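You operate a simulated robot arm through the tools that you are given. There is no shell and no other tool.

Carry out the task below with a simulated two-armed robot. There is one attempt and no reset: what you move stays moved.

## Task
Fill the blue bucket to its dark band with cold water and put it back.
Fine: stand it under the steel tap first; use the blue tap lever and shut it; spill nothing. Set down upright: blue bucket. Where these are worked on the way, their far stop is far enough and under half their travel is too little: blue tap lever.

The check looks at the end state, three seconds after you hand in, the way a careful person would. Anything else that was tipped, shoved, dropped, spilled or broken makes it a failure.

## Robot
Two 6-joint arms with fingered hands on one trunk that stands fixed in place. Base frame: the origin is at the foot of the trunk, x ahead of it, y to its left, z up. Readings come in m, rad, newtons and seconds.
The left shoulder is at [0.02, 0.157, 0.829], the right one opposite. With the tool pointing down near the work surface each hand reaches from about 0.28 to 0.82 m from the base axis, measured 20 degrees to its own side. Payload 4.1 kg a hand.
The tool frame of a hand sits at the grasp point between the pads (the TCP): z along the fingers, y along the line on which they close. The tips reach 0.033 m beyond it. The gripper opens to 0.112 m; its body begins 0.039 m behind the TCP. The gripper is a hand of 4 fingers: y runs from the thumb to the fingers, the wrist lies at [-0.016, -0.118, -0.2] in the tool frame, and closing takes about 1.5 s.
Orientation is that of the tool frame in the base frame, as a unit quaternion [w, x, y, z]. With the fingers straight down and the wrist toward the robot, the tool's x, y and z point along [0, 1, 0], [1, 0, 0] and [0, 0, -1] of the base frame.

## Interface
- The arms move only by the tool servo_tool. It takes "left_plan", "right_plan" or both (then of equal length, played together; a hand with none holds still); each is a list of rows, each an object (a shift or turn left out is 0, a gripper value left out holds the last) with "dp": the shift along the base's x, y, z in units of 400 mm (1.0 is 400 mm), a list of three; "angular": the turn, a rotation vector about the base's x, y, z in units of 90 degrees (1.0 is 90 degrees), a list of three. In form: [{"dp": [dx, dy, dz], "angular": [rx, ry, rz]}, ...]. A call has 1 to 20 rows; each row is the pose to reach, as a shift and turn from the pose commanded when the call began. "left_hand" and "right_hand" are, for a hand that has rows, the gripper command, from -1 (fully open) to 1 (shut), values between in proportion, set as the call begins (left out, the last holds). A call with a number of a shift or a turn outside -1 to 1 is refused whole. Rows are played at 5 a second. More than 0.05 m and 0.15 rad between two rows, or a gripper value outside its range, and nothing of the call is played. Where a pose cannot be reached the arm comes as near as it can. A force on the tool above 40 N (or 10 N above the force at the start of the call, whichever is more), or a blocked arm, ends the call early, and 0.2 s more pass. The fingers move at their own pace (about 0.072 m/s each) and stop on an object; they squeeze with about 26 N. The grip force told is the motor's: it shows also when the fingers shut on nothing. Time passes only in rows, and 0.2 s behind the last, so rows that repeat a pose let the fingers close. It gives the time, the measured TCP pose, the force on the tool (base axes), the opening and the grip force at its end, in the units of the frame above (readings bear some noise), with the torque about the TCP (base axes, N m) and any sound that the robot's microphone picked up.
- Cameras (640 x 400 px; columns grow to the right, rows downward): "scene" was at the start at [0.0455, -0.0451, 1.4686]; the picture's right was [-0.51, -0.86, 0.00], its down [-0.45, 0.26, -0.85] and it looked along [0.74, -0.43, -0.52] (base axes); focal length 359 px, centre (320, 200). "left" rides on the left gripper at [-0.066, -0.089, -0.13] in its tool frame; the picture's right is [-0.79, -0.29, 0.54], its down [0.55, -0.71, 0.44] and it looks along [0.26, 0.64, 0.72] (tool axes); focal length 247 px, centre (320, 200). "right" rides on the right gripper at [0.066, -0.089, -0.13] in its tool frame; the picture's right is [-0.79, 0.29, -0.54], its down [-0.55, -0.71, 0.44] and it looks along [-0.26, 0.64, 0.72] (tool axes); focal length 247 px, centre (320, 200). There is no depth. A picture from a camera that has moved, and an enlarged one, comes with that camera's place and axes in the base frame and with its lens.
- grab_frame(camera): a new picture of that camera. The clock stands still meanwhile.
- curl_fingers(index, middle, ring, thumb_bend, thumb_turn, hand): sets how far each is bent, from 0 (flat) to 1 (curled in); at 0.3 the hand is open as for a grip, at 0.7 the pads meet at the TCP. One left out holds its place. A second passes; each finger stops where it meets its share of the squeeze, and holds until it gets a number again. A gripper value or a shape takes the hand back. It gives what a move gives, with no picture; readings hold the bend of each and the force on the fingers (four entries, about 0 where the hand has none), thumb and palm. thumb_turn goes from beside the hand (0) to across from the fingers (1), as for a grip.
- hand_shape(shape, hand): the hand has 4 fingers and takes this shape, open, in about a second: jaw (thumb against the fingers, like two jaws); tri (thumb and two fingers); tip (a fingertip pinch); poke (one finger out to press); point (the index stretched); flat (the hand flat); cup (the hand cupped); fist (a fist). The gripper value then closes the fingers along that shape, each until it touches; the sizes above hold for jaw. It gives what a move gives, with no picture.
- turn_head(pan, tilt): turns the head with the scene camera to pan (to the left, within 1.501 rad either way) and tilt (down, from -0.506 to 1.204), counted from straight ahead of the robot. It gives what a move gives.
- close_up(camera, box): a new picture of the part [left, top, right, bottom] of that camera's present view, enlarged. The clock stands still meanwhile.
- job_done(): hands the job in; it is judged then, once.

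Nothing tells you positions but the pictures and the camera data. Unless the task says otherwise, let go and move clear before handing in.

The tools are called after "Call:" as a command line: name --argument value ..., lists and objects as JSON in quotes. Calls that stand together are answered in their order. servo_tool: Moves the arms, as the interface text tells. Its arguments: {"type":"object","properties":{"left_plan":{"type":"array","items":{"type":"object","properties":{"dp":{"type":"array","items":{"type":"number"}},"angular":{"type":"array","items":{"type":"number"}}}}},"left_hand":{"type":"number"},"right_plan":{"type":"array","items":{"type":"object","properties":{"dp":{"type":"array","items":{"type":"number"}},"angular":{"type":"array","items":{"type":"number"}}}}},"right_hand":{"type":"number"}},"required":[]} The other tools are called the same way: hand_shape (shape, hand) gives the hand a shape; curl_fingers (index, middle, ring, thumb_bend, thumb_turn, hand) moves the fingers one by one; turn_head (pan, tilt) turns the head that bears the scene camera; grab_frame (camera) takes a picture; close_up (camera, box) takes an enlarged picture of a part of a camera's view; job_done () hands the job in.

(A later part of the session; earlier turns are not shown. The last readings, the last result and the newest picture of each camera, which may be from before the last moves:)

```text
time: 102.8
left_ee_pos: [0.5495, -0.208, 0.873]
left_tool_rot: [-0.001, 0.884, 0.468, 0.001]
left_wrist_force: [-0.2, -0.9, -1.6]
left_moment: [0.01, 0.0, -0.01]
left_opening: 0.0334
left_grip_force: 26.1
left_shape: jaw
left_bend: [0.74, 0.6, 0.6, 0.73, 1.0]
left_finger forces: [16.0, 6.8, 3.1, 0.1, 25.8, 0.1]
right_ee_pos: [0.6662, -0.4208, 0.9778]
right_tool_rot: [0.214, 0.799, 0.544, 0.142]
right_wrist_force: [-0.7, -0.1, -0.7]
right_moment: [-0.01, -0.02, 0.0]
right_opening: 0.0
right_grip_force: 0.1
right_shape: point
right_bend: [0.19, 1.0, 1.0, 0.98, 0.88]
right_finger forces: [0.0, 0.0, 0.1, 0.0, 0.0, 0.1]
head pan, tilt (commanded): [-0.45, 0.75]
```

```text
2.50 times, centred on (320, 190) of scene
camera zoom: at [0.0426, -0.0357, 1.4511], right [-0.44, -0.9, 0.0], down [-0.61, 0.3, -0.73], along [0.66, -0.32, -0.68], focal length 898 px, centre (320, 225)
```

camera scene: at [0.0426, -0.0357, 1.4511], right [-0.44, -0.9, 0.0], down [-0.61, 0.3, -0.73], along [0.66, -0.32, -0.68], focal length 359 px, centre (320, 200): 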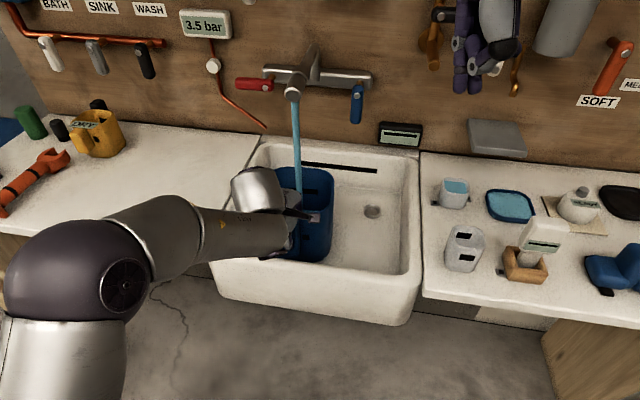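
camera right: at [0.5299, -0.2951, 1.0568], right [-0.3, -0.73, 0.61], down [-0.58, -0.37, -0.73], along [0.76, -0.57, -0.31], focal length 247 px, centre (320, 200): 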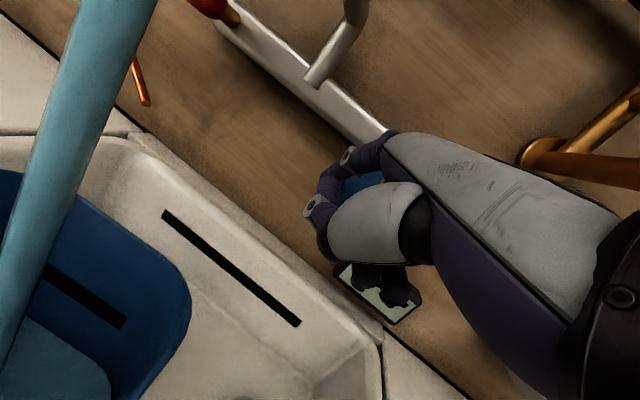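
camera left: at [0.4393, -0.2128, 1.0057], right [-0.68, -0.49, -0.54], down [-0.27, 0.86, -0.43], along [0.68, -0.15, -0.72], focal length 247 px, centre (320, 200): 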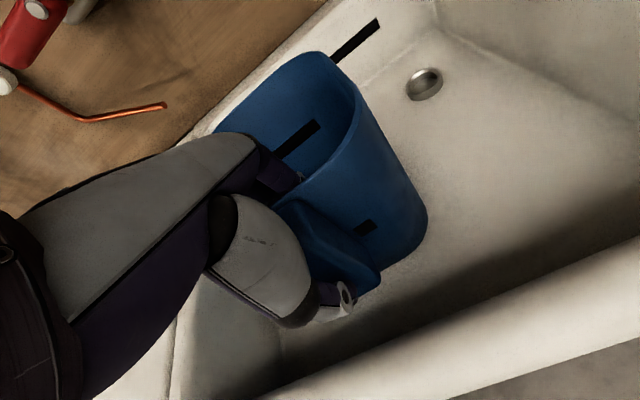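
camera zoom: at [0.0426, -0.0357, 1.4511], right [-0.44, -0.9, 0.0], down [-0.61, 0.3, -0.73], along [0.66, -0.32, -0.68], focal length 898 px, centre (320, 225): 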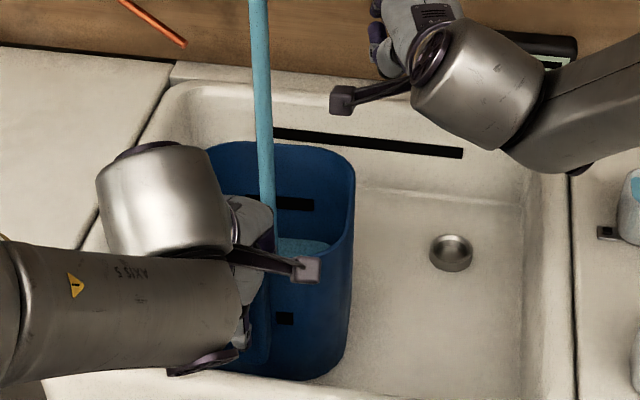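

The rise is about 0.2 cm/s, with roughly 3 cm left to the band's lower edge. I'll wait in controlled steps.

Call:
servo_tool --right_plan '[{"dp": [0, 0, 0]}, {"dp": [0, 0, 0]}, {"dp": [0, 0, 0]}, {"dp": [0, 0, 0]}, {"dp": [0, 0, 0]}, {"dp": [0, 0, 0]}, {"dp": [0, 0, 0]}, {"dp": [0, 0, 0]}, {"dp": [0, 0, 0]}, {"dp": [0, 0, 0]}, {"dp": [0, 0, 0]}, {"dp": [0, 0, 0]}, {"dp": [0, 0, 0]}, {"dp": [0, 0, 0]}, {"dp": [0, 0, 0]}, {"dp": [0, 0, 0]}, {"dp": [0, 0, 0]}, {"dp": [0, 0, 0]}, {"dp": [0, 0, 0]}]'

Call:
close_up --camera "right" --box '[0, 160, 200, 400]'

Call:
close_up --camera "scene" --box '[260, 110, 380, 270]'

```text
time: 106.8
left_ee_pos: [0.5484, -0.2089, 0.8738]
left_tool_rot: [-0.001, 0.884, 0.467, 0.001]
left_wrist_force: [1.2, -1.0, -2.4]
left_moment: [-0.03, 0.02, 0.01]
left_opening: 0.0335
left_grip_force: 25.9
left_shape: jaw
left_bend: [0.74, 0.6, 0.6, 0.73, 1.0]
left_finger forces: [16.1, 6.7, 3.1, 0.1, 25.9, 0.1]
right_ee_pos: [0.6655, -0.4208, 0.9779]
right_tool_rot: [0.213, 0.799, 0.545, 0.142]
right_wrist_force: [0.2, 0.3, 0.2]
right_moment: [-0.02, 0.01, -0.01]
right_opening: 0.0001
right_grip_force: 0.0
right_shape: point
right_bend: [0.19, 1.0, 1.0, 0.98, 0.88]
right_finger forces: [0.0, 0.1, 0.0, 0.0, 0.0, 0.0]
head pan, tilt (commanded): [-0.45, 0.75]
```

```text
1.67 times, centred on (100, 280) of right
camera zoom: at [0.5583, -0.3072, 1.0457], right [-0.3, -0.73, 0.61], down [-0.58, -0.37, -0.73], along [0.76, -0.58, -0.31], focal length 412 px, centre (687, 67)
```

zoom: 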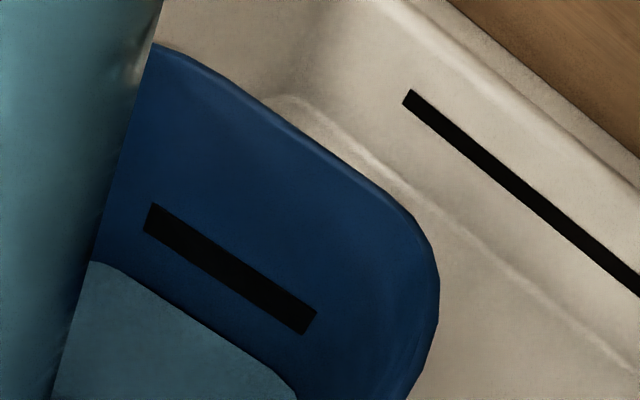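

```text
2.50 times, centred on (320, 190) of scene
camera zoom: at [0.0426, -0.0357, 1.4511], right [-0.44, -0.9, 0.0], down [-0.61, 0.3, -0.73], along [0.66, -0.32, -0.68], focal length 898 px, centre (320, 225)
```

zoom: 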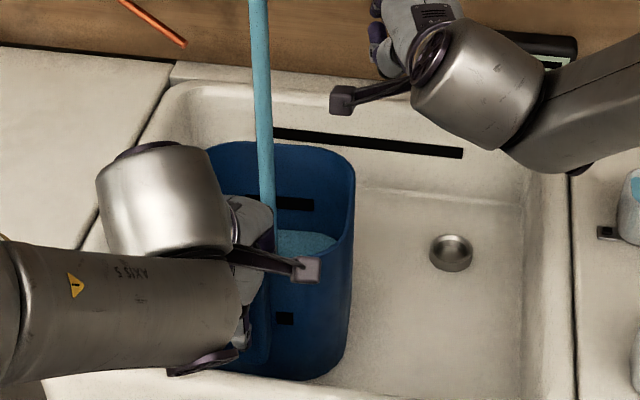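

About 0.18 cm/s; roughly 16 s to the band's centre. Continuing to wait.

Call:
servo_tool --right_plan '[{"dp": [0, 0, 0]}, {"dp": [0, 0, 0]}, {"dp": [0, 0, 0]}, {"dp": [0, 0, 0]}, {"dp": [0, 0, 0]}, {"dp": [0, 0, 0]}, {"dp": [0, 0, 0]}, {"dp": [0, 0, 0]}, {"dp": [0, 0, 0]}, {"dp": [0, 0, 0]}, {"dp": [0, 0, 0]}, {"dp": [0, 0, 0]}, {"dp": [0, 0, 0]}, {"dp": [0, 0, 0]}, {"dp": [0, 0, 0]}, {"dp": [0, 0, 0]}, {"dp": [0, 0, 0]}, {"dp": [0, 0, 0]}, {"dp": [0, 0, 0]}, {"dp": [0, 0, 0]}]'

Call:
servo_tool --right_plan '[{"dp": [0, 0, 0]}, {"dp": [0, 0, 0]}, {"dp": [0, 0, 0]}, {"dp": [0, 0, 0]}, {"dp": [0, 0, 0]}, {"dp": [0, 0, 0]}, {"dp": [0, 0, 0]}, {"dp": [0, 0, 0]}, {"dp": [0, 0, 0]}, {"dp": [0, 0, 0]}, {"dp": [0, 0, 0]}, {"dp": [0, 0, 0]}, {"dp": [0, 0, 0]}, {"dp": [0, 0, 0]}, {"dp": [0, 0, 0]}]'

Call:
close_up --camera "right" --box '[0, 160, 200, 400]'

Call:
close_up --camera "scene" --box '[260, 110, 380, 270]'

```text
time: 111.0
left_ee_pos: [0.5499, -0.2096, 0.8728]
left_tool_rot: [-0.002, 0.884, 0.467, 0.001]
left_wrist_force: [-1.1, -0.5, -1.2]
left_moment: [0.03, -0.02, 0.02]
left_opening: 0.0333
left_grip_force: 25.3
left_shape: jaw
left_bend: [0.74, 0.6, 0.6, 0.73, 1.0]
left_finger forces: [15.9, 6.7, 3.1, 0.1, 25.9, 0.1]
right_ee_pos: [0.6673, -0.4204, 0.9778]
right_tool_rot: [0.213, 0.798, 0.545, 0.143]
right_wrist_force: [-0.8, 0.4, 0.4]
right_moment: [0.03, 0.01, 0.03]
right_opening: 0.0
right_grip_force: 0.0
right_shape: point
right_bend: [0.19, 1.0, 1.0, 0.98, 0.88]
right_finger forces: [0.0, 0.0, 0.1, 0.1, 0.1, 0.0]
head pan, tilt (commanded): [-0.45, 0.75]
```

```text
time: 114.2
left_ee_pos: [0.549, -0.2091, 0.8746]
left_tool_rot: [-0.002, 0.884, 0.467, 0.001]
left_wrist_force: [1.1, -0.3, -1.2]
left_moment: [-0.02, -0.01, -0.01]
left_opening: 0.0332
left_grip_force: 26.0
left_shape: jaw
left_bend: [0.74, 0.6, 0.6, 0.73, 1.0]
left_finger forces: [16.1, 6.7, 3.1, 0.0, 25.9, 0.1]
right_ee_pos: [0.6673, -0.4207, 0.9772]
right_tool_rot: [0.214, 0.798, 0.545, 0.143]
right_wrist_force: [-0.2, -0.2, -1.0]
right_moment: [0.0, 0.02, 0.01]
right_opening: 0.0
right_grip_force: 0.1
right_shape: point
right_bend: [0.19, 1.0, 1.0, 0.98, 0.88]
right_finger forces: [0.0, 0.1, 0.0, 0.1, 0.0, 0.0]
head pan, tilt (commanded): [-0.45, 0.75]
```

```text
1.67 times, centred on (100, 280) of right
camera zoom: at [0.5583, -0.3072, 1.0457], right [-0.3, -0.73, 0.61], down [-0.58, -0.37, -0.73], along [0.76, -0.58, -0.31], focal length 412 px, centre (687, 67)
```

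zoom: 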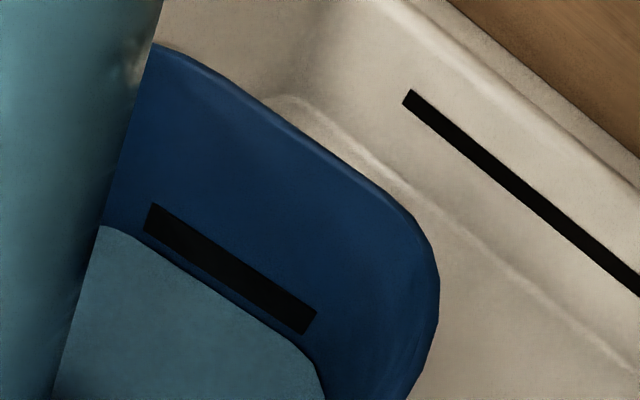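

```text
2.50 times, centred on (320, 190) of scene
camera zoom: at [0.0426, -0.0357, 1.4511], right [-0.44, -0.9, 0.0], down [-0.61, 0.3, -0.73], along [0.66, -0.32, -0.68], focal length 898 px, centre (320, 225)
```

zoom: 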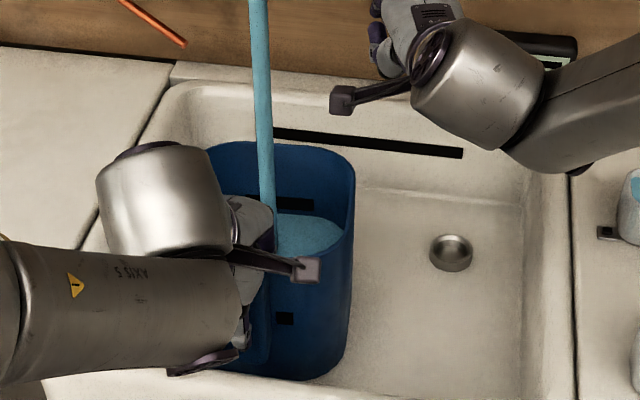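

The surface is just under the band's lower edge, rising about 6 px/s in this view. I'll wait about 2 s more, then close.

Call:
servo_tool --right_plan '[{"dp": [0, 0, 0]}, {"dp": [0, 0, 0]}, {"dp": [0, 0, 0]}, {"dp": [0, 0, 0]}, {"dp": [0, 0, 0]}, {"dp": [0, 0, 0]}, {"dp": [0, 0, 0]}, {"dp": [0, 0, 0]}, {"dp": [0, 0, 0]}, {"dp": [0, 0, 0]}]'

Call:
close_up --camera "right" --box '[0, 160, 200, 400]'

```text
time: 116.4
left_ee_pos: [0.5501, -0.2074, 0.8742]
left_tool_rot: [-0.002, 0.884, 0.467, 0.002]
left_wrist_force: [0.5, 1.0, -1.4]
left_moment: [-0.03, -0.04, -0.01]
left_opening: 0.0329
left_grip_force: 26.7
left_shape: jaw
left_bend: [0.74, 0.6, 0.6, 0.73, 1.0]
left_finger forces: [15.9, 6.7, 3.1, 0.1, 25.8, 0.0]
right_ee_pos: [0.6666, -0.421, 0.9779]
right_tool_rot: [0.212, 0.798, 0.545, 0.143]
right_wrist_force: [-0.3, -0.3, 0.3]
right_moment: [0.01, 0.03, 0.01]
right_opening: 0.0001
right_grip_force: 0.1
right_shape: point
right_bend: [0.19, 1.0, 1.0, 0.98, 0.88]
right_finger forces: [0.0, 0.0, 0.1, 0.0, 0.1, 0.0]
head pan, tilt (commanded): [-0.45, 0.75]
```

```text
1.67 times, centred on (100, 280) of right
camera zoom: at [0.5583, -0.3072, 1.0457], right [-0.3, -0.73, 0.61], down [-0.58, -0.37, -0.73], along [0.76, -0.58, -0.31], focal length 412 px, centre (687, 67)
```

zoom: 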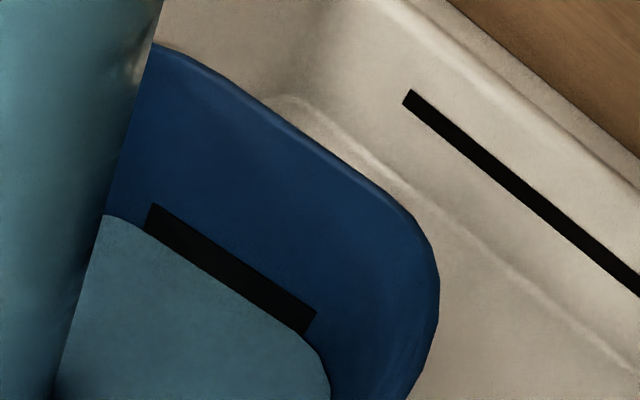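

The water has reached the band's lower part. Closing now: sweep the lever right and up along its arc.

Call:
servo_tool --right_plan '[{"dp": [-0.0333, -0.0487, -0.0093]}, {"dp": [-0.0534, -0.078, -0.0095]}, {"dp": [-0.0727, -0.1063, -0.0005]}, {"dp": [-0.0901, -0.1316, 0.017]}, {"dp": [-0.1043, -0.1525, 0.042]}, {"dp": [-0.1143, -0.1671, 0.0725]}, {"dp": [-0.1177, -0.1721, 0.09]}]'

Call:
close_up --camera "scene" --box '[230, 50, 470, 270]'

Call:
grab_frame --camera "right"

```text
time: 118.0
left_ee_pos: [0.5499, -0.2079, 0.8736]
left_tool_rot: [-0.001, 0.884, 0.467, 0.001]
left_wrist_force: [-0.2, 0.4, -1.5]
left_moment: [-0.06, 0.03, -0.01]
left_opening: 0.0332
left_grip_force: 26.1
left_shape: jaw
left_bend: [0.74, 0.6, 0.6, 0.73, 1.0]
left_finger forces: [15.9, 6.6, 3.0, 0.0, 25.9, 0.0]
right_ee_pos: [0.6359, -0.4655, 1.0292]
right_tool_rot: [0.204, 0.803, 0.544, 0.132]
right_wrist_force: [-21.0, 24.4, -17.0]
right_moment: [-0.22, 0.41, 0.92]
right_opening: 0.1059
right_grip_force: 0.0
right_shape: point
right_bend: [0.72, 1.0, 1.0, 0.96, 0.87]
right_finger forces: [41.2, 0.0, 0.0, 0.0, 0.1, 0.0]
right hand out of reach, approached as far as the arm can: row 1, 2, 3, 4, 5, 6, 7
head pan, tilt (commanded): [-0.45, 0.75]
```

```text
1.82 times, centred on (350, 160) of scene
camera zoom: at [0.0423, -0.0349, 1.4511], right [-0.44, -0.9, 0.0], down [-0.61, 0.3, -0.73], along [0.66, -0.32, -0.68], focal length 653 px, centre (266, 273)
```

zoom: 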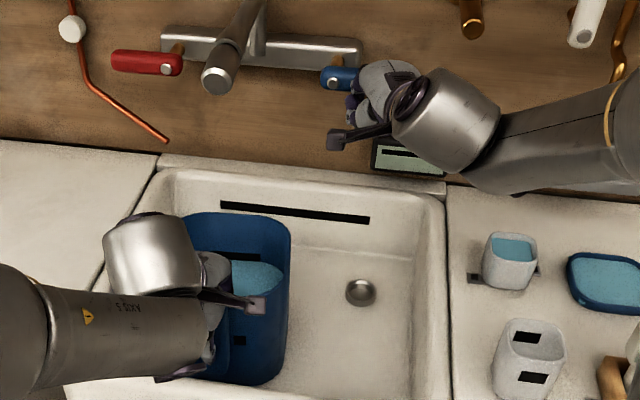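

```text
taken
camera right: at [0.53, -0.3517, 1.1002], right [-0.29, -0.73, 0.62], down [-0.6, -0.36, -0.71], along [0.75, -0.58, -0.33], focal length 247 px, centre (320, 200)
```

right: 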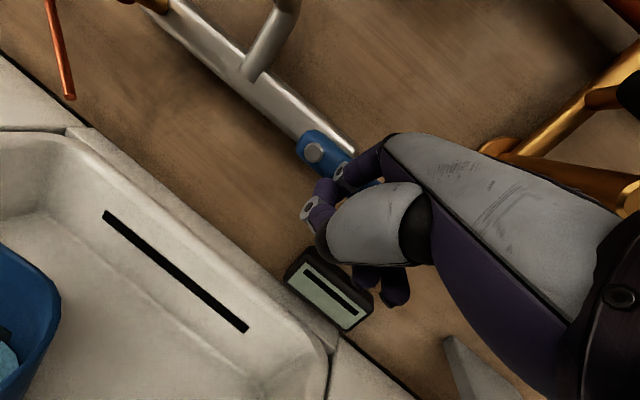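

The stream has stopped and the lever is horizontal against its closed stop. I'll ease off the pressure and withdraw the finger straight back.

Call:
servo_tool --right_plan '[{"dp": [0.0, 0.0, -0.03]}, {"dp": [-0.03, 0.012, -0.05]}, {"dp": [-0.093, 0.036, -0.05]}, {"dp": [-0.187, 0.072, -0.03]}, {"dp": [-0.28, 0.107, 0.02]}, {"dp": [-0.35, 0.12, 0.1]}]'

Call:
close_up --camera "scene" --box '[230, 50, 470, 270]'

Call:
grab_frame --camera "right"

Call:
close_up --camera "left" --box '[200, 30, 440, 230]'

```text
time: 119.4
left_ee_pos: [0.5501, -0.2082, 0.8729]
left_tool_rot: [-0.001, 0.884, 0.468, 0.001]
left_wrist_force: [-0.6, -0.4, -1.4]
left_moment: [0.0, 0.01, -0.03]
left_opening: 0.0333
left_grip_force: 25.9
left_shape: jaw
left_bend: [0.74, 0.6, 0.6, 0.73, 1.0]
left_finger forces: [15.8, 6.8, 3.3, 0.1, 25.7, 0.1]
right_ee_pos: [0.5056, -0.4073, 1.0827]
right_tool_rot: [0.213, 0.799, 0.544, 0.142]
right_wrist_force: [0.9, 0.2, -0.3]
right_moment: [0.0, 0.02, 0.02]
right_opening: 0.1055
right_grip_force: 0.2
right_shape: point
right_bend: [0.19, 1.0, 1.0, 0.98, 0.87]
right_finger forces: [0.1, 0.0, 0.0, 0.0, 0.1, 0.0]
right hand out of reach, approached as far as the arm can: row 1, 2, 3, 4, 5, 6
head pan, tilt (commanded): [-0.45, 0.75]
```

```text
1.82 times, centred on (350, 160) of scene
camera zoom: at [0.0432, -0.0358, 1.451], right [-0.43, -0.9, 0.0], down [-0.61, 0.3, -0.73], along [0.66, -0.32, -0.68], focal length 653 px, centre (266, 273)
```

zoom: 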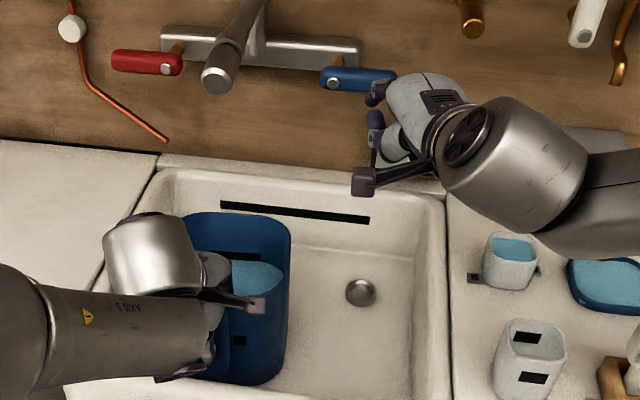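

```text
taken
camera right: at [0.3974, -0.2939, 1.1517], right [-0.3, -0.73, 0.61], down [-0.58, -0.37, -0.73], along [0.76, -0.58, -0.31], focal length 247 px, centre (320, 200)
```

right: 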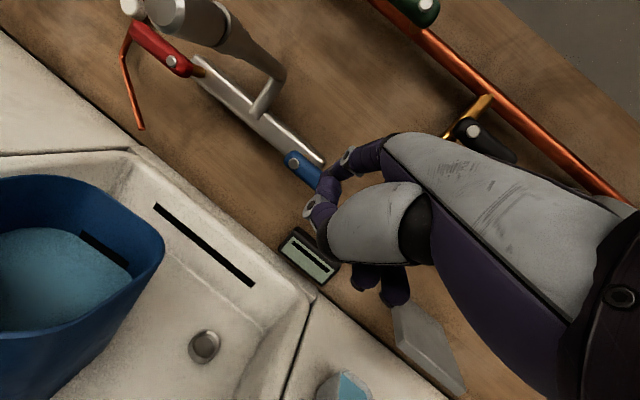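

```text
2.00 times, centred on (320, 130) of left
camera zoom: at [0.4398, -0.2128, 1.0038], right [-0.68, -0.49, -0.54], down [-0.28, 0.86, -0.43], along [0.68, -0.15, -0.72], focal length 494 px, centre (320, 340)
```

zoom: 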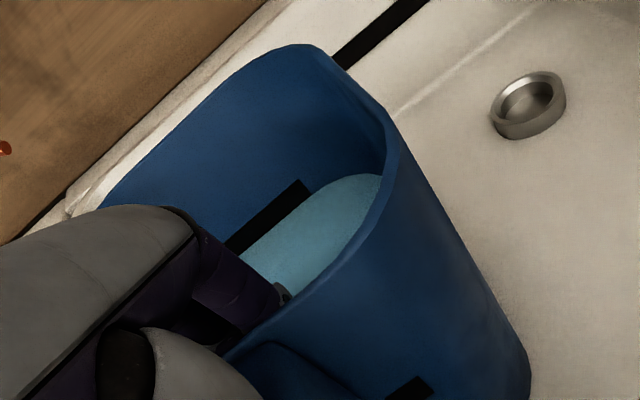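

The lever is closed and the stream is off. I'll check the lever angle and the level closely.

Call:
close_up --camera "right" --box '[0, 160, 200, 320]'

Call:
close_up --camera "scene" --box '[280, 50, 400, 130]'

Call:
close_up --camera "left" --box '[270, 90, 370, 180]'

```text
2.50 times, centred on (100, 240) of right
camera zoom: at [0.3974, -0.2939, 1.1517], right [-0.3, -0.73, 0.61], down [-0.58, -0.37, -0.73], along [0.76, -0.58, -0.31], focal length 617 px, centre (870, 100)
```

zoom: 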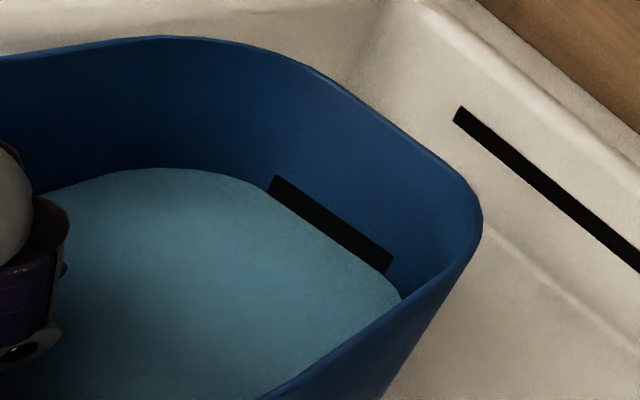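

```text
5.00 times, centred on (340, 90) of scene
camera zoom: at [0.0432, -0.0358, 1.451], right [-0.43, -0.9, 0.0], down [-0.61, 0.3, -0.73], along [0.66, -0.32, -0.68], focal length 1797 px, centre (220, 750)
```

zoom: 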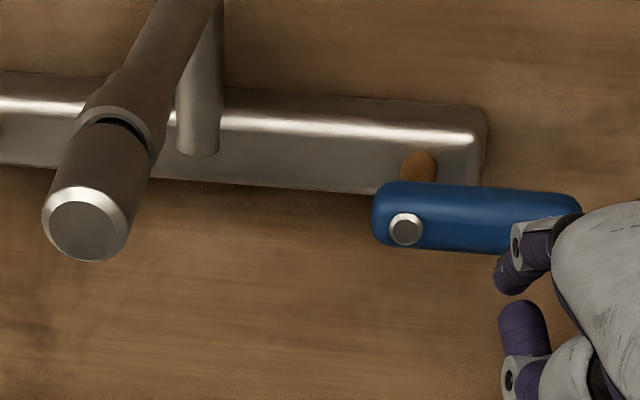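

```text
4.44 times, centred on (320, 135) of left
camera zoom: at [0.4398, -0.2128, 1.0038], right [-0.68, -0.49, -0.54], down [-0.28, 0.86, -0.43], along [0.68, -0.15, -0.72], focal length 1098 px, centre (320, 489)
```

zoom: 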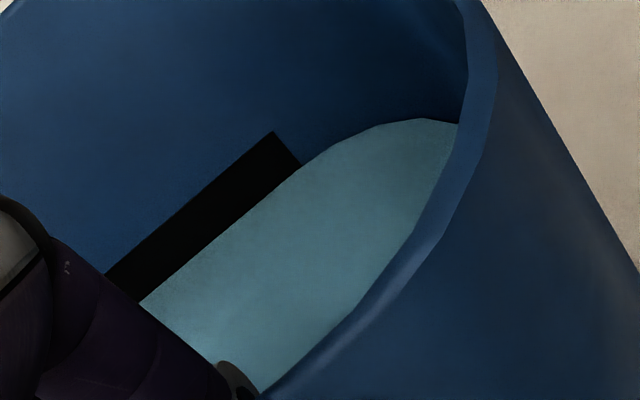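

The lever is fully shut (parallel to the plate) and the water line lies on the dark band. Next I'll test how the left grip takes the load: lift just 1 cm and watch force and tilt.

Call:
servo_tool --left_plan '[{"dp": [0, 0, 0.006]}, {"dp": [0, 0, 0.012]}, {"dp": [0, 0, 0.018]}, {"dp": [0, 0, 0.025]}, {"dp": [0, 0, 0.025]}]'

Call:
grab_frame --camera "right"

Call:
close_up --camera "left" --box '[200, 30, 440, 230]'

```text
time: 120.6
left_ee_pos: [0.5503, -0.2082, 0.885]
left_tool_rot: [-0.002, 0.885, 0.466, 0.001]
left_wrist_force: [-0.4, -0.2, -2.4]
left_moment: [0.13, 0.18, 0.04]
left_opening: 0.033
left_grip_force: 26.6
left_shape: jaw
left_bend: [0.74, 0.6, 0.6, 0.73, 1.0]
left_finger forces: [15.0, 6.6, 3.5, 0.0, 25.1, 0.0]
right_ee_pos: [0.5061, -0.408, 1.0843]
right_tool_rot: [0.213, 0.799, 0.545, 0.141]
right_wrist_force: [0.2, 0.6, 0.2]
right_moment: [-0.02, -0.01, 0.0]
right_opening: 0.1054
right_grip_force: 0.2
right_shape: point
right_bend: [0.19, 1.0, 1.0, 0.98, 0.87]
right_finger forces: [0.0, 0.1, 0.0, 0.1, 0.1, 0.0]
head pan, tilt (commanded): [-0.45, 0.75]
```

```text
taken
camera right: at [0.3974, -0.294, 1.1516], right [-0.3, -0.73, 0.61], down [-0.58, -0.37, -0.73], along [0.76, -0.58, -0.31], focal length 247 px, centre (320, 200)
```

right: 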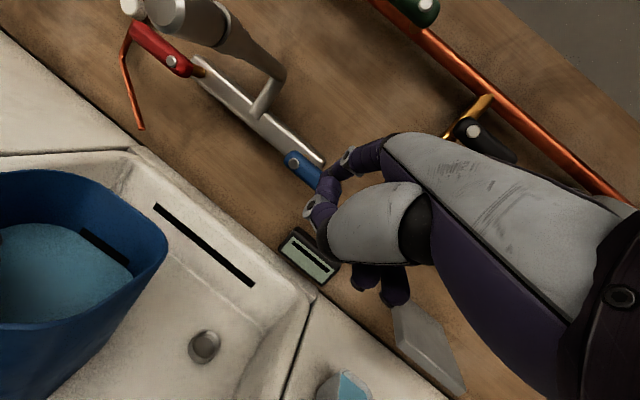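

```text
2.00 times, centred on (320, 130) of left
camera zoom: at [0.4392, -0.213, 1.0144], right [-0.68, -0.49, -0.54], down [-0.28, 0.86, -0.43], along [0.68, -0.15, -0.72], focal length 494 px, centre (320, 340)
```

zoom: 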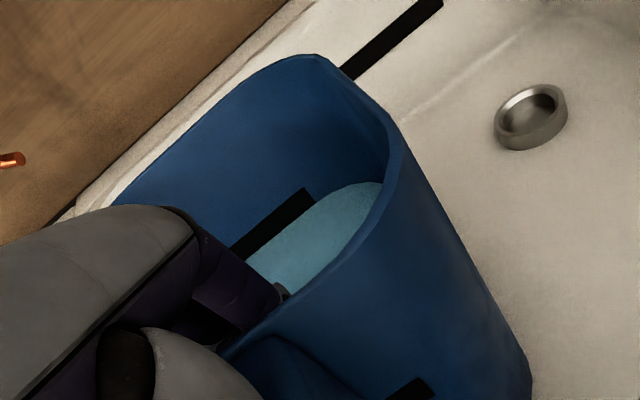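

Remarkably the load is the same as the empty bucket (about 2.4 N), so the one-hand grip suffices; only tilt matters. I'll lift a few centimetres more, slowly, and check that it hangs level.

Call:
servo_tool --left_plan '[{"dp": [0, 0, 0.012]}, {"dp": [0, 0, 0.025]}, {"dp": [0, 0, 0.037]}, {"dp": [0, 0, 0.05]}, {"dp": [0, 0, 0.062]}, {"dp": [0, 0, 0.075]}, {"dp": [0, 0, 0.075]}, {"dp": [0, 0, 0.075]}]'

Call:
grab_frame --camera "right"

Call:
close_up --camera "left" --box '[200, 30, 440, 230]'

Call:
close_up --camera "scene" --box '[230, 90, 430, 270]'

```text
time: 122.4
left_ee_pos: [0.5489, -0.2079, 0.9143]
left_tool_rot: [-0.002, 0.884, 0.467, 0.001]
left_wrist_force: [0.3, 0.4, -2.4]
left_moment: [0.07, 0.17, 0.03]
left_opening: 0.0333
left_grip_force: 25.9
left_shape: jaw
left_bend: [0.74, 0.6, 0.6, 0.73, 1.0]
left_finger forces: [15.0, 6.6, 3.4, 0.0, 25.1, 0.1]
right_ee_pos: [0.5045, -0.4078, 1.084]
right_tool_rot: [0.212, 0.798, 0.546, 0.143]
right_wrist_force: [-0.1, 0.2, 0.8]
right_moment: [0.01, 0.02, 0.01]
right_opening: 0.1057
right_grip_force: 0.1
right_shape: point
right_bend: [0.19, 1.0, 1.0, 0.98, 0.87]
right_finger forces: [0.0, 0.1, 0.0, 0.1, 0.0, 0.0]
head pan, tilt (commanded): [-0.45, 0.75]
```

```text
taken
camera right: at [0.3974, -0.294, 1.1516], right [-0.3, -0.73, 0.61], down [-0.58, -0.37, -0.73], along [0.76, -0.58, -0.31], focal length 247 px, centre (320, 200)
```

right: 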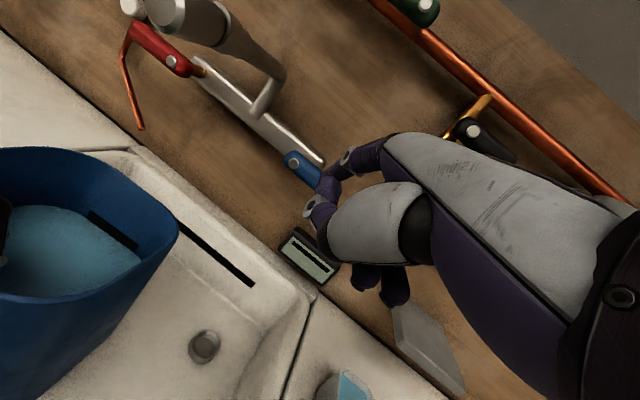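

```text
2.00 times, centred on (320, 130) of left
camera zoom: at [0.4391, -0.213, 1.0441], right [-0.68, -0.49, -0.54], down [-0.28, 0.86, -0.43], along [0.68, -0.15, -0.72], focal length 494 px, centre (320, 340)
```

zoom: 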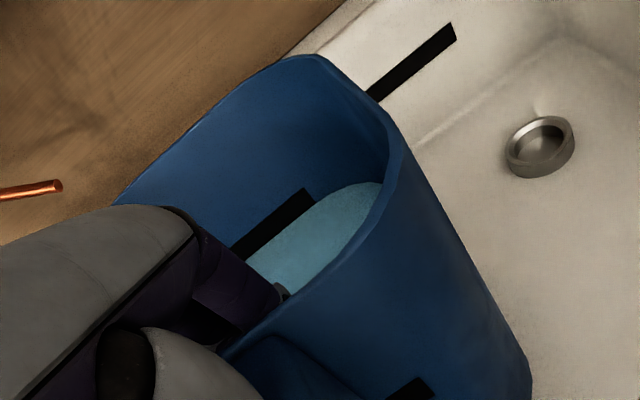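

```text
2.22 times, centred on (330, 180) of scene
camera zoom: at [0.0427, -0.0357, 1.4511], right [-0.44, -0.9, 0.0], down [-0.61, 0.3, -0.73], along [0.66, -0.32, -0.68], focal length 798 px, centre (298, 244)
```

zoom: 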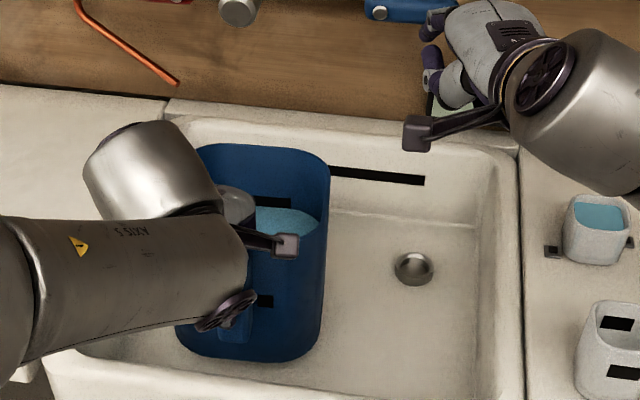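

It hangs level. Let me look closely at the level against the band once more.

Call:
close_up --camera "right" --box '[0, 140, 180, 300]'

Call:
close_up --camera "left" --box '[290, 110, 370, 180]'

```text
2.50 times, centred on (90, 220) of right
camera zoom: at [0.3974, -0.294, 1.1516], right [-0.3, -0.73, 0.61], down [-0.58, -0.37, -0.73], along [0.76, -0.58, -0.31], focal length 617 px, centre (895, 150)
```

zoom: 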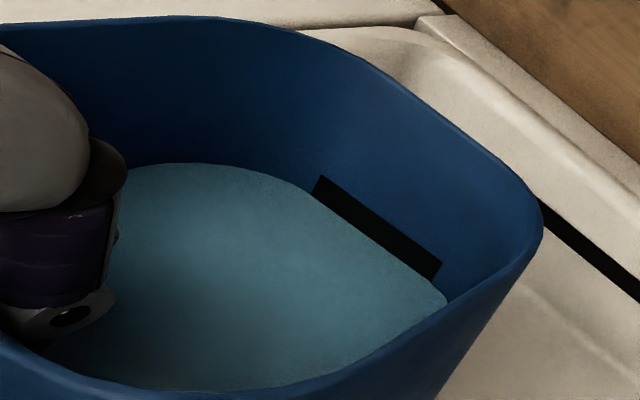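

```text
5.71 times, centred on (330, 145) of left
camera zoom: at [0.4391, -0.213, 1.0441], right [-0.68, -0.49, -0.54], down [-0.28, 0.86, -0.43], along [0.68, -0.15, -0.72], focal length 1411 px, centre (263, 514)
```

zoom: 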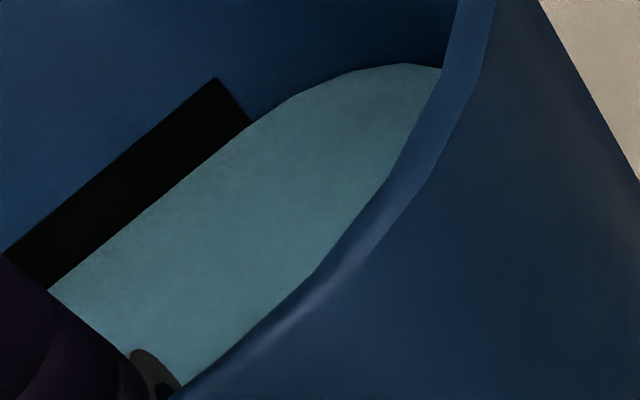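

The water line sits in the lower part of the band; I'd like it nearer the middle, so I'll top up slightly. First I'll set the bucket gently back on the basin floor and bring the right index above the lever's free end.

Call:
servo_tool --left_plan '[{"dp": [0, 0, -0.02]}, {"dp": [0, 0, -0.04]}, {"dp": [0, 0, -0.06]}, {"dp": [0, 0, -0.08]}, {"dp": [0, 0, -0.09]}, {"dp": [0, 0, -0.098]}, {"dp": [0, 0, -0.1]}]' --right_plan '[{"dp": [0.04, -0.03, 0.04]}, {"dp": [0.08, -0.07, 0.04]}, {"dp": [0.124, -0.108, 0.04]}, {"dp": [0.165, -0.144, 0.04]}, {"dp": [0.207, -0.18, 0.04]}, {"dp": [0.248, -0.216, 0.04]}, {"dp": [0.248, -0.216, 0.04]}]'

Call:
grab_frame --camera "right"

Call:
close_up --camera "scene" --box '[260, 40, 420, 160]'

```text
time: 124.0
left_ee_pos: [0.5505, -0.2084, 0.8742]
left_tool_rot: [-0.001, 0.884, 0.467, 0.001]
left_wrist_force: [0.0, 0.1, -0.8]
left_moment: [-0.03, -0.07, 0.0]
left_opening: 0.0331
left_grip_force: 25.7
left_shape: jaw
left_bend: [0.74, 0.6, 0.6, 0.73, 1.0]
left_finger forces: [15.0, 6.7, 3.3, 0.0, 25.1, 0.0]
right_ee_pos: [0.6065, -0.5038, 1.11]
right_tool_rot: [0.208, 0.803, 0.542, 0.132]
right_wrist_force: [0.5, 7.5, -2.0]
right_moment: [-0.32, 0.04, -0.07]
right_opening: 0.1056
right_grip_force: 0.1
right_shape: point
right_bend: [0.19, 1.0, 1.0, 0.98, 0.87]
right_finger forces: [0.0, 0.1, 6.2, 0.0, 0.0, 0.0]
right hand out of reach, approached as far as the arm can: row 4, 5, 6, 7
head pan, tilt (commanded): [-0.45, 0.75]
```

```text
taken
camera right: at [0.5018, -0.3901, 1.1798], right [-0.3, -0.72, 0.62], down [-0.6, -0.36, -0.71], along [0.74, -0.59, -0.32], focal length 247 px, centre (320, 200)
```

right: 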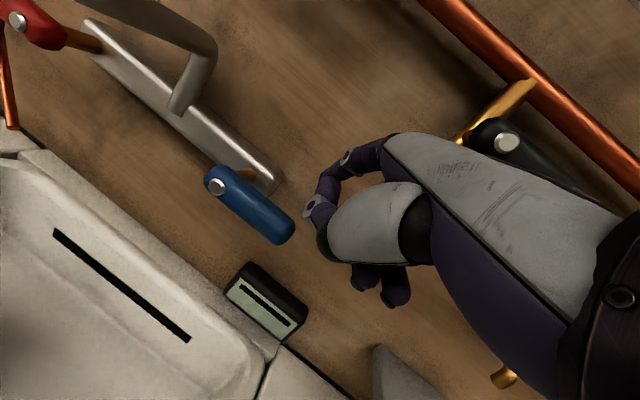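

```text
3.33 times, centred on (340, 100) of scene
camera zoom: at [0.0427, -0.0354, 1.4511], right [-0.43, -0.9, 0.0], down [-0.61, 0.3, -0.73], along [0.66, -0.32, -0.68], focal length 1198 px, centre (253, 533)
```

zoom: 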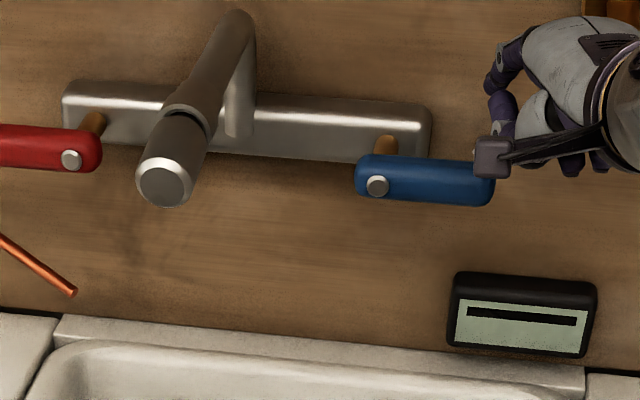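

The hand's outer side is touching the bronze tap to the right (7 N). I'll back away from it at once and check nothing moved.

Call:
servo_tool --right_plan '[{"dp": [-0.02, 0.05, 0.0]}, {"dp": [-0.06, 0.08, 0.0]}]'

Call:
grab_frame --camera "scene"

Call:
close_up --camera "scene" --box '[330, 0, 570, 150]'

Call:
grab_frame --camera "right"

```text
time: 124.6
left_ee_pos: [0.5495, -0.2077, 0.8746]
left_tool_rot: [-0.002, 0.884, 0.467, 0.002]
left_wrist_force: [-0.9, -0.4, -1.4]
left_moment: [-0.03, -0.02, -0.01]
left_opening: 0.033
left_grip_force: 25.9
left_shape: jaw
left_bend: [0.74, 0.6, 0.6, 0.73, 1.0]
left_finger forces: [15.1, 6.6, 3.2, 0.1, 25.3, 0.1]
right_ee_pos: [0.5826, -0.4605, 1.1]
right_tool_rot: [0.213, 0.797, 0.547, 0.145]
right_wrist_force: [0.8, 0.6, 0.4]
right_moment: [-0.05, 0.0, -0.01]
right_opening: 0.1056
right_grip_force: 0.0
right_shape: point
right_bend: [0.19, 1.0, 1.0, 0.98, 0.87]
right_finger forces: [0.1, 0.0, 0.0, 0.1, 0.0, 0.0]
head pan, tilt (commanded): [-0.45, 0.75]
```

```text
taken
camera scene: at [0.0428, -0.0358, 1.451], right [-0.44, -0.9, 0.0], down [-0.61, 0.3, -0.73], along [0.66, -0.32, -0.68], focal length 359 px, centre (320, 200)
```

scene: 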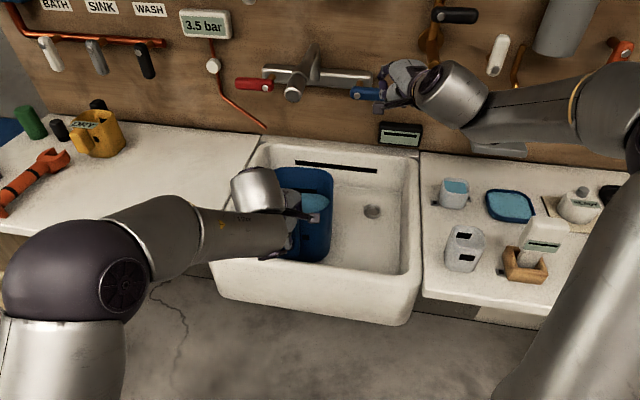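

```text
2.67 times, centred on (450, 75) of scene
camera zoom: at [0.0428, -0.0358, 1.451], right [-0.44, -0.9, 0.0], down [-0.61, 0.3, -0.73], along [0.66, -0.32, -0.68], focal length 958 px, centre (-27, 533)
```

zoom: 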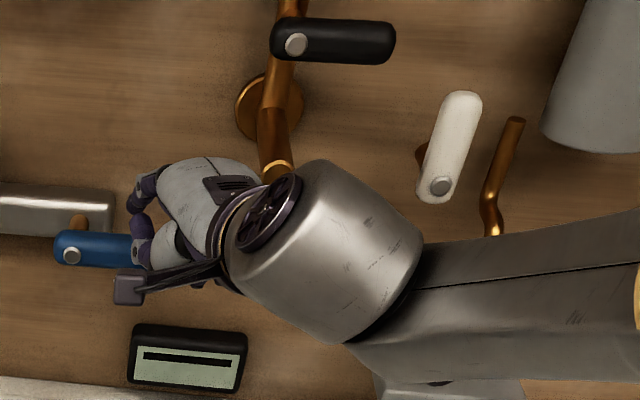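

```text
taken
camera right: at [0.4726, -0.3481, 1.1677], right [-0.3, -0.73, 0.61], down [-0.57, -0.37, -0.73], along [0.76, -0.57, -0.3], focal length 247 px, centre (320, 200)
```

right: 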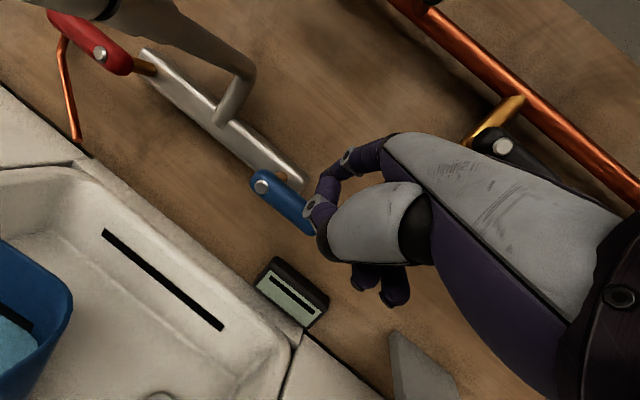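

Nothing moved there (black lever unchanged). From this position I'll push the blue lever down with the index, keeping well clear of the bronze tap.

Call:
servo_tool --right_plan '[{"dp": [0.0413, -0.0282, 0.0]}, {"dp": [0.0825, -0.0565, -0.0375]}, {"dp": [0.0825, -0.0565, -0.0875]}, {"dp": [0.0825, -0.0565, -0.1375]}, {"dp": [0.0825, -0.0565, -0.175]}]'

Call:
grab_frame --camera "right"

Call:
close_up --camera "scene" --box '[230, 50, 470, 270]'

```text
time: 125.8
left_ee_pos: [0.5494, -0.2084, 0.8743]
left_tool_rot: [-0.002, 0.884, 0.468, 0.001]
left_wrist_force: [-0.2, 0.1, -1.4]
left_moment: [-0.05, -0.06, 0.05]
left_opening: 0.0332
left_grip_force: 26.1
left_shape: jaw
left_bend: [0.74, 0.6, 0.6, 0.73, 1.0]
left_finger forces: [15.4, 6.6, 3.1, 0.0, 25.1, 0.0]
right_ee_pos: [0.629, -0.472, 1.0468]
right_tool_rot: [0.214, 0.802, 0.54, 0.138]
right_wrist_force: [-5.1, -6.5, 6.2]
right_moment: [0.01, -0.56, -0.58]
right_opening: 0.0
right_grip_force: 0.0
right_shape: point
right_bend: [0.18, 1.0, 1.0, 0.98, 0.87]
right_finger forces: [9.2, 0.0, 0.0, 0.1, 0.0, 0.1]
right hand out of reach, approached as far as the arm can: row 2, 3, 4, 5
head pan, tilt (commanded): [-0.45, 0.75]
```

```text
taken
camera right: at [0.5231, -0.3549, 1.1151], right [-0.31, -0.72, 0.62], down [-0.59, -0.36, -0.72], along [0.75, -0.59, -0.31], focal length 247 px, centre (320, 200)
```

right: 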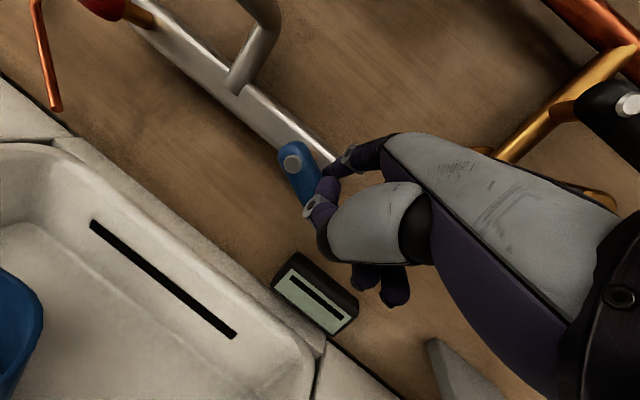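

```text
1.82 times, centred on (350, 160) of scene
camera zoom: at [0.0422, -0.0358, 1.4511], right [-0.44, -0.9, 0.0], down [-0.61, 0.3, -0.73], along [0.66, -0.32, -0.68], focal length 653 px, centre (266, 273)
```

zoom: 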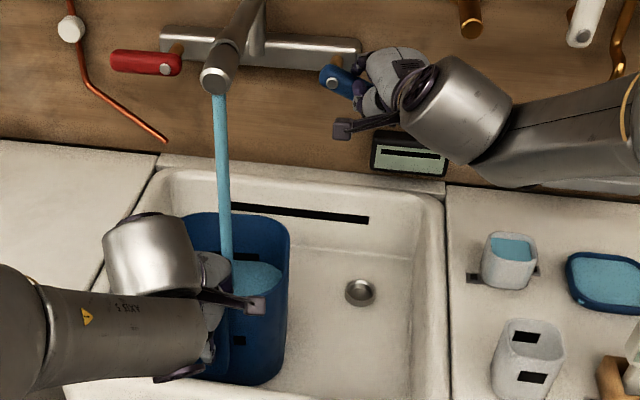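

The lever is about 45° down and the stream is running into the bucket. I'll move the finger back, around and down to the lever's left-lower side, ready to close.

Call:
servo_tool --right_plan '[{"dp": [-0.0928, 0.0635, 0.025]}, {"dp": [-0.082, 0.1015, -0.0375]}, {"dp": [-0.061, 0.1325, -0.1]}, {"dp": [0.002, 0.18, -0.175]}, {"dp": [0.0935, 0.1275, -0.172]}]'

Call:
close_up --camera "scene" --box '[230, 50, 470, 270]'

Call:
grab_frame --camera "right"

Call:
close_up --camera "right" --box '[0, 160, 200, 400]'

```text
time: 127.0
left_ee_pos: [0.5497, -0.2079, 0.8744]
left_tool_rot: [-0.002, 0.884, 0.468, 0.001]
left_wrist_force: [-0.3, 0.3, -1.4]
left_moment: [-0.06, -0.04, 0.01]
left_opening: 0.0332
left_grip_force: 26.3
left_shape: jaw
left_bend: [0.74, 0.6, 0.6, 0.73, 1.0]
left_finger forces: [15.2, 6.5, 3.1, 0.0, 25.3, 0.0]
right_ee_pos: [0.6669, -0.4149, 0.9769]
right_tool_rot: [0.213, 0.797, 0.546, 0.144]
right_wrist_force: [-0.8, 0.1, -0.7]
right_moment: [-0.02, 0.03, -0.03]
right_opening: 0.0003
right_grip_force: 0.1
right_shape: point
right_bend: [0.19, 1.0, 1.0, 0.98, 0.87]
right_finger forces: [0.0, 0.0, 0.0, 0.0, 0.0, 0.0]
right hand out of reach, approached as far as the arm can: row 1, 2, 3, 4
head pan, tilt (commanded): [-0.45, 0.75]
```

```text
1.82 times, centred on (350, 160) of scene
camera zoom: at [0.0423, -0.0355, 1.4511], right [-0.44, -0.9, 0.0], down [-0.61, 0.3, -0.73], along [0.66, -0.32, -0.68], focal length 653 px, centre (266, 273)
```

zoom: 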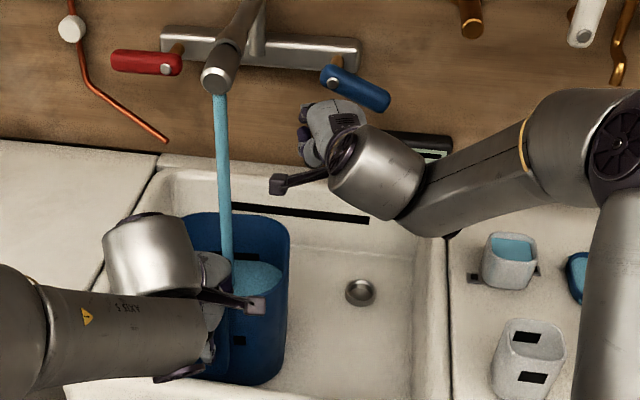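

```text
taken
camera right: at [0.5573, -0.3027, 1.0447], right [-0.3, -0.73, 0.61], down [-0.57, -0.37, -0.73], along [0.76, -0.57, -0.31], focal length 247 px, centre (320, 200)
```

right: 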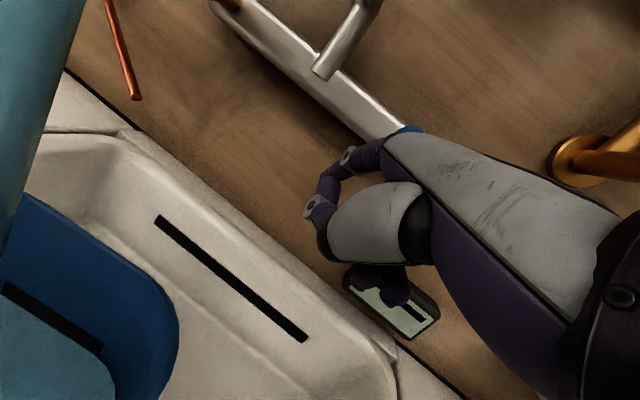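

```text
1.67 times, centred on (100, 280) of right
camera zoom: at [0.5573, -0.3027, 1.0447], right [-0.3, -0.73, 0.61], down [-0.57, -0.37, -0.73], along [0.76, -0.57, -0.31], focal length 412 px, centre (687, 67)
```

zoom: 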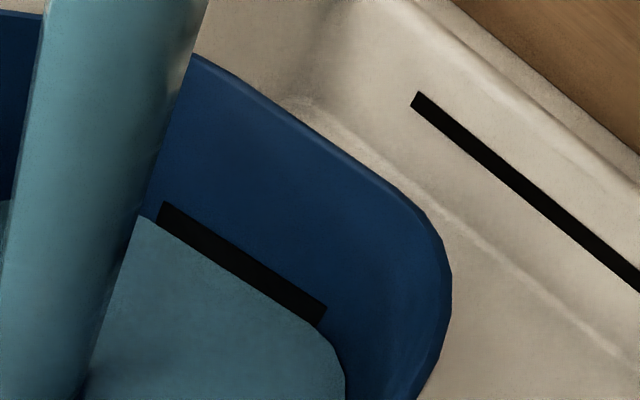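

The finger is in position. Water covers about a quarter of the band; I'll wait about 2.5 s more before closing.

Call:
servo_tool --right_plan '[{"dp": [0, 0, 0]}, {"dp": [0, 0, 0]}, {"dp": [0, 0, 0]}, {"dp": [0, 0, 0]}, {"dp": [0, 0, 0]}, {"dp": [0, 0, 0]}, {"dp": [0, 0, 0]}, {"dp": [0, 0, 0]}, {"dp": [0, 0, 0]}, {"dp": [0, 0, 0]}]'

Call:
close_up --camera "right" --box '[0, 160, 200, 400]'

```text
time: 129.2
left_ee_pos: [0.5493, -0.2074, 0.8733]
left_tool_rot: [-0.001, 0.884, 0.467, 0.001]
left_wrist_force: [-0.9, 0.4, -0.8]
left_moment: [-0.01, -0.02, -0.03]
left_opening: 0.0329
left_grip_force: 25.8
left_shape: jaw
left_bend: [0.74, 0.6, 0.6, 0.73, 1.0]
left_finger forces: [15.3, 6.6, 3.2, 0.1, 25.1, 0.0]
right_ee_pos: [0.6662, -0.4152, 0.9772]
right_tool_rot: [0.213, 0.797, 0.547, 0.144]
right_wrist_force: [0.3, -0.5, 0.1]
right_moment: [0.01, 0.01, 0.04]
right_opening: 0.0
right_grip_force: 0.0
right_shape: point
right_bend: [0.19, 1.0, 1.0, 0.98, 0.87]
right_finger forces: [0.0, 0.0, 0.0, 0.0, 0.0, 0.0]
head pan, tilt (commanded): [-0.45, 0.75]
```

```text
1.67 times, centred on (100, 280) of right
camera zoom: at [0.5574, -0.3028, 1.0446], right [-0.3, -0.73, 0.61], down [-0.57, -0.37, -0.73], along [0.76, -0.57, -0.31], focal length 412 px, centre (687, 67)
```

zoom: 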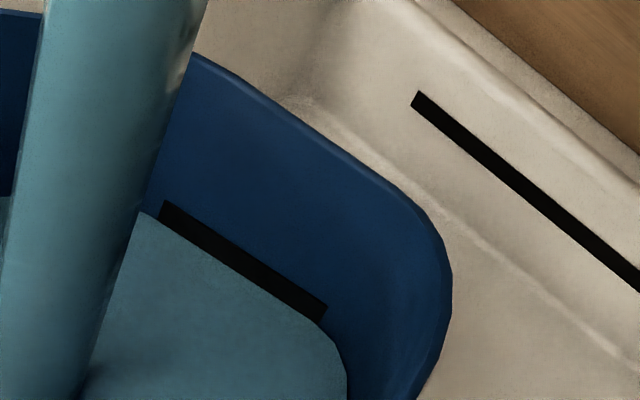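

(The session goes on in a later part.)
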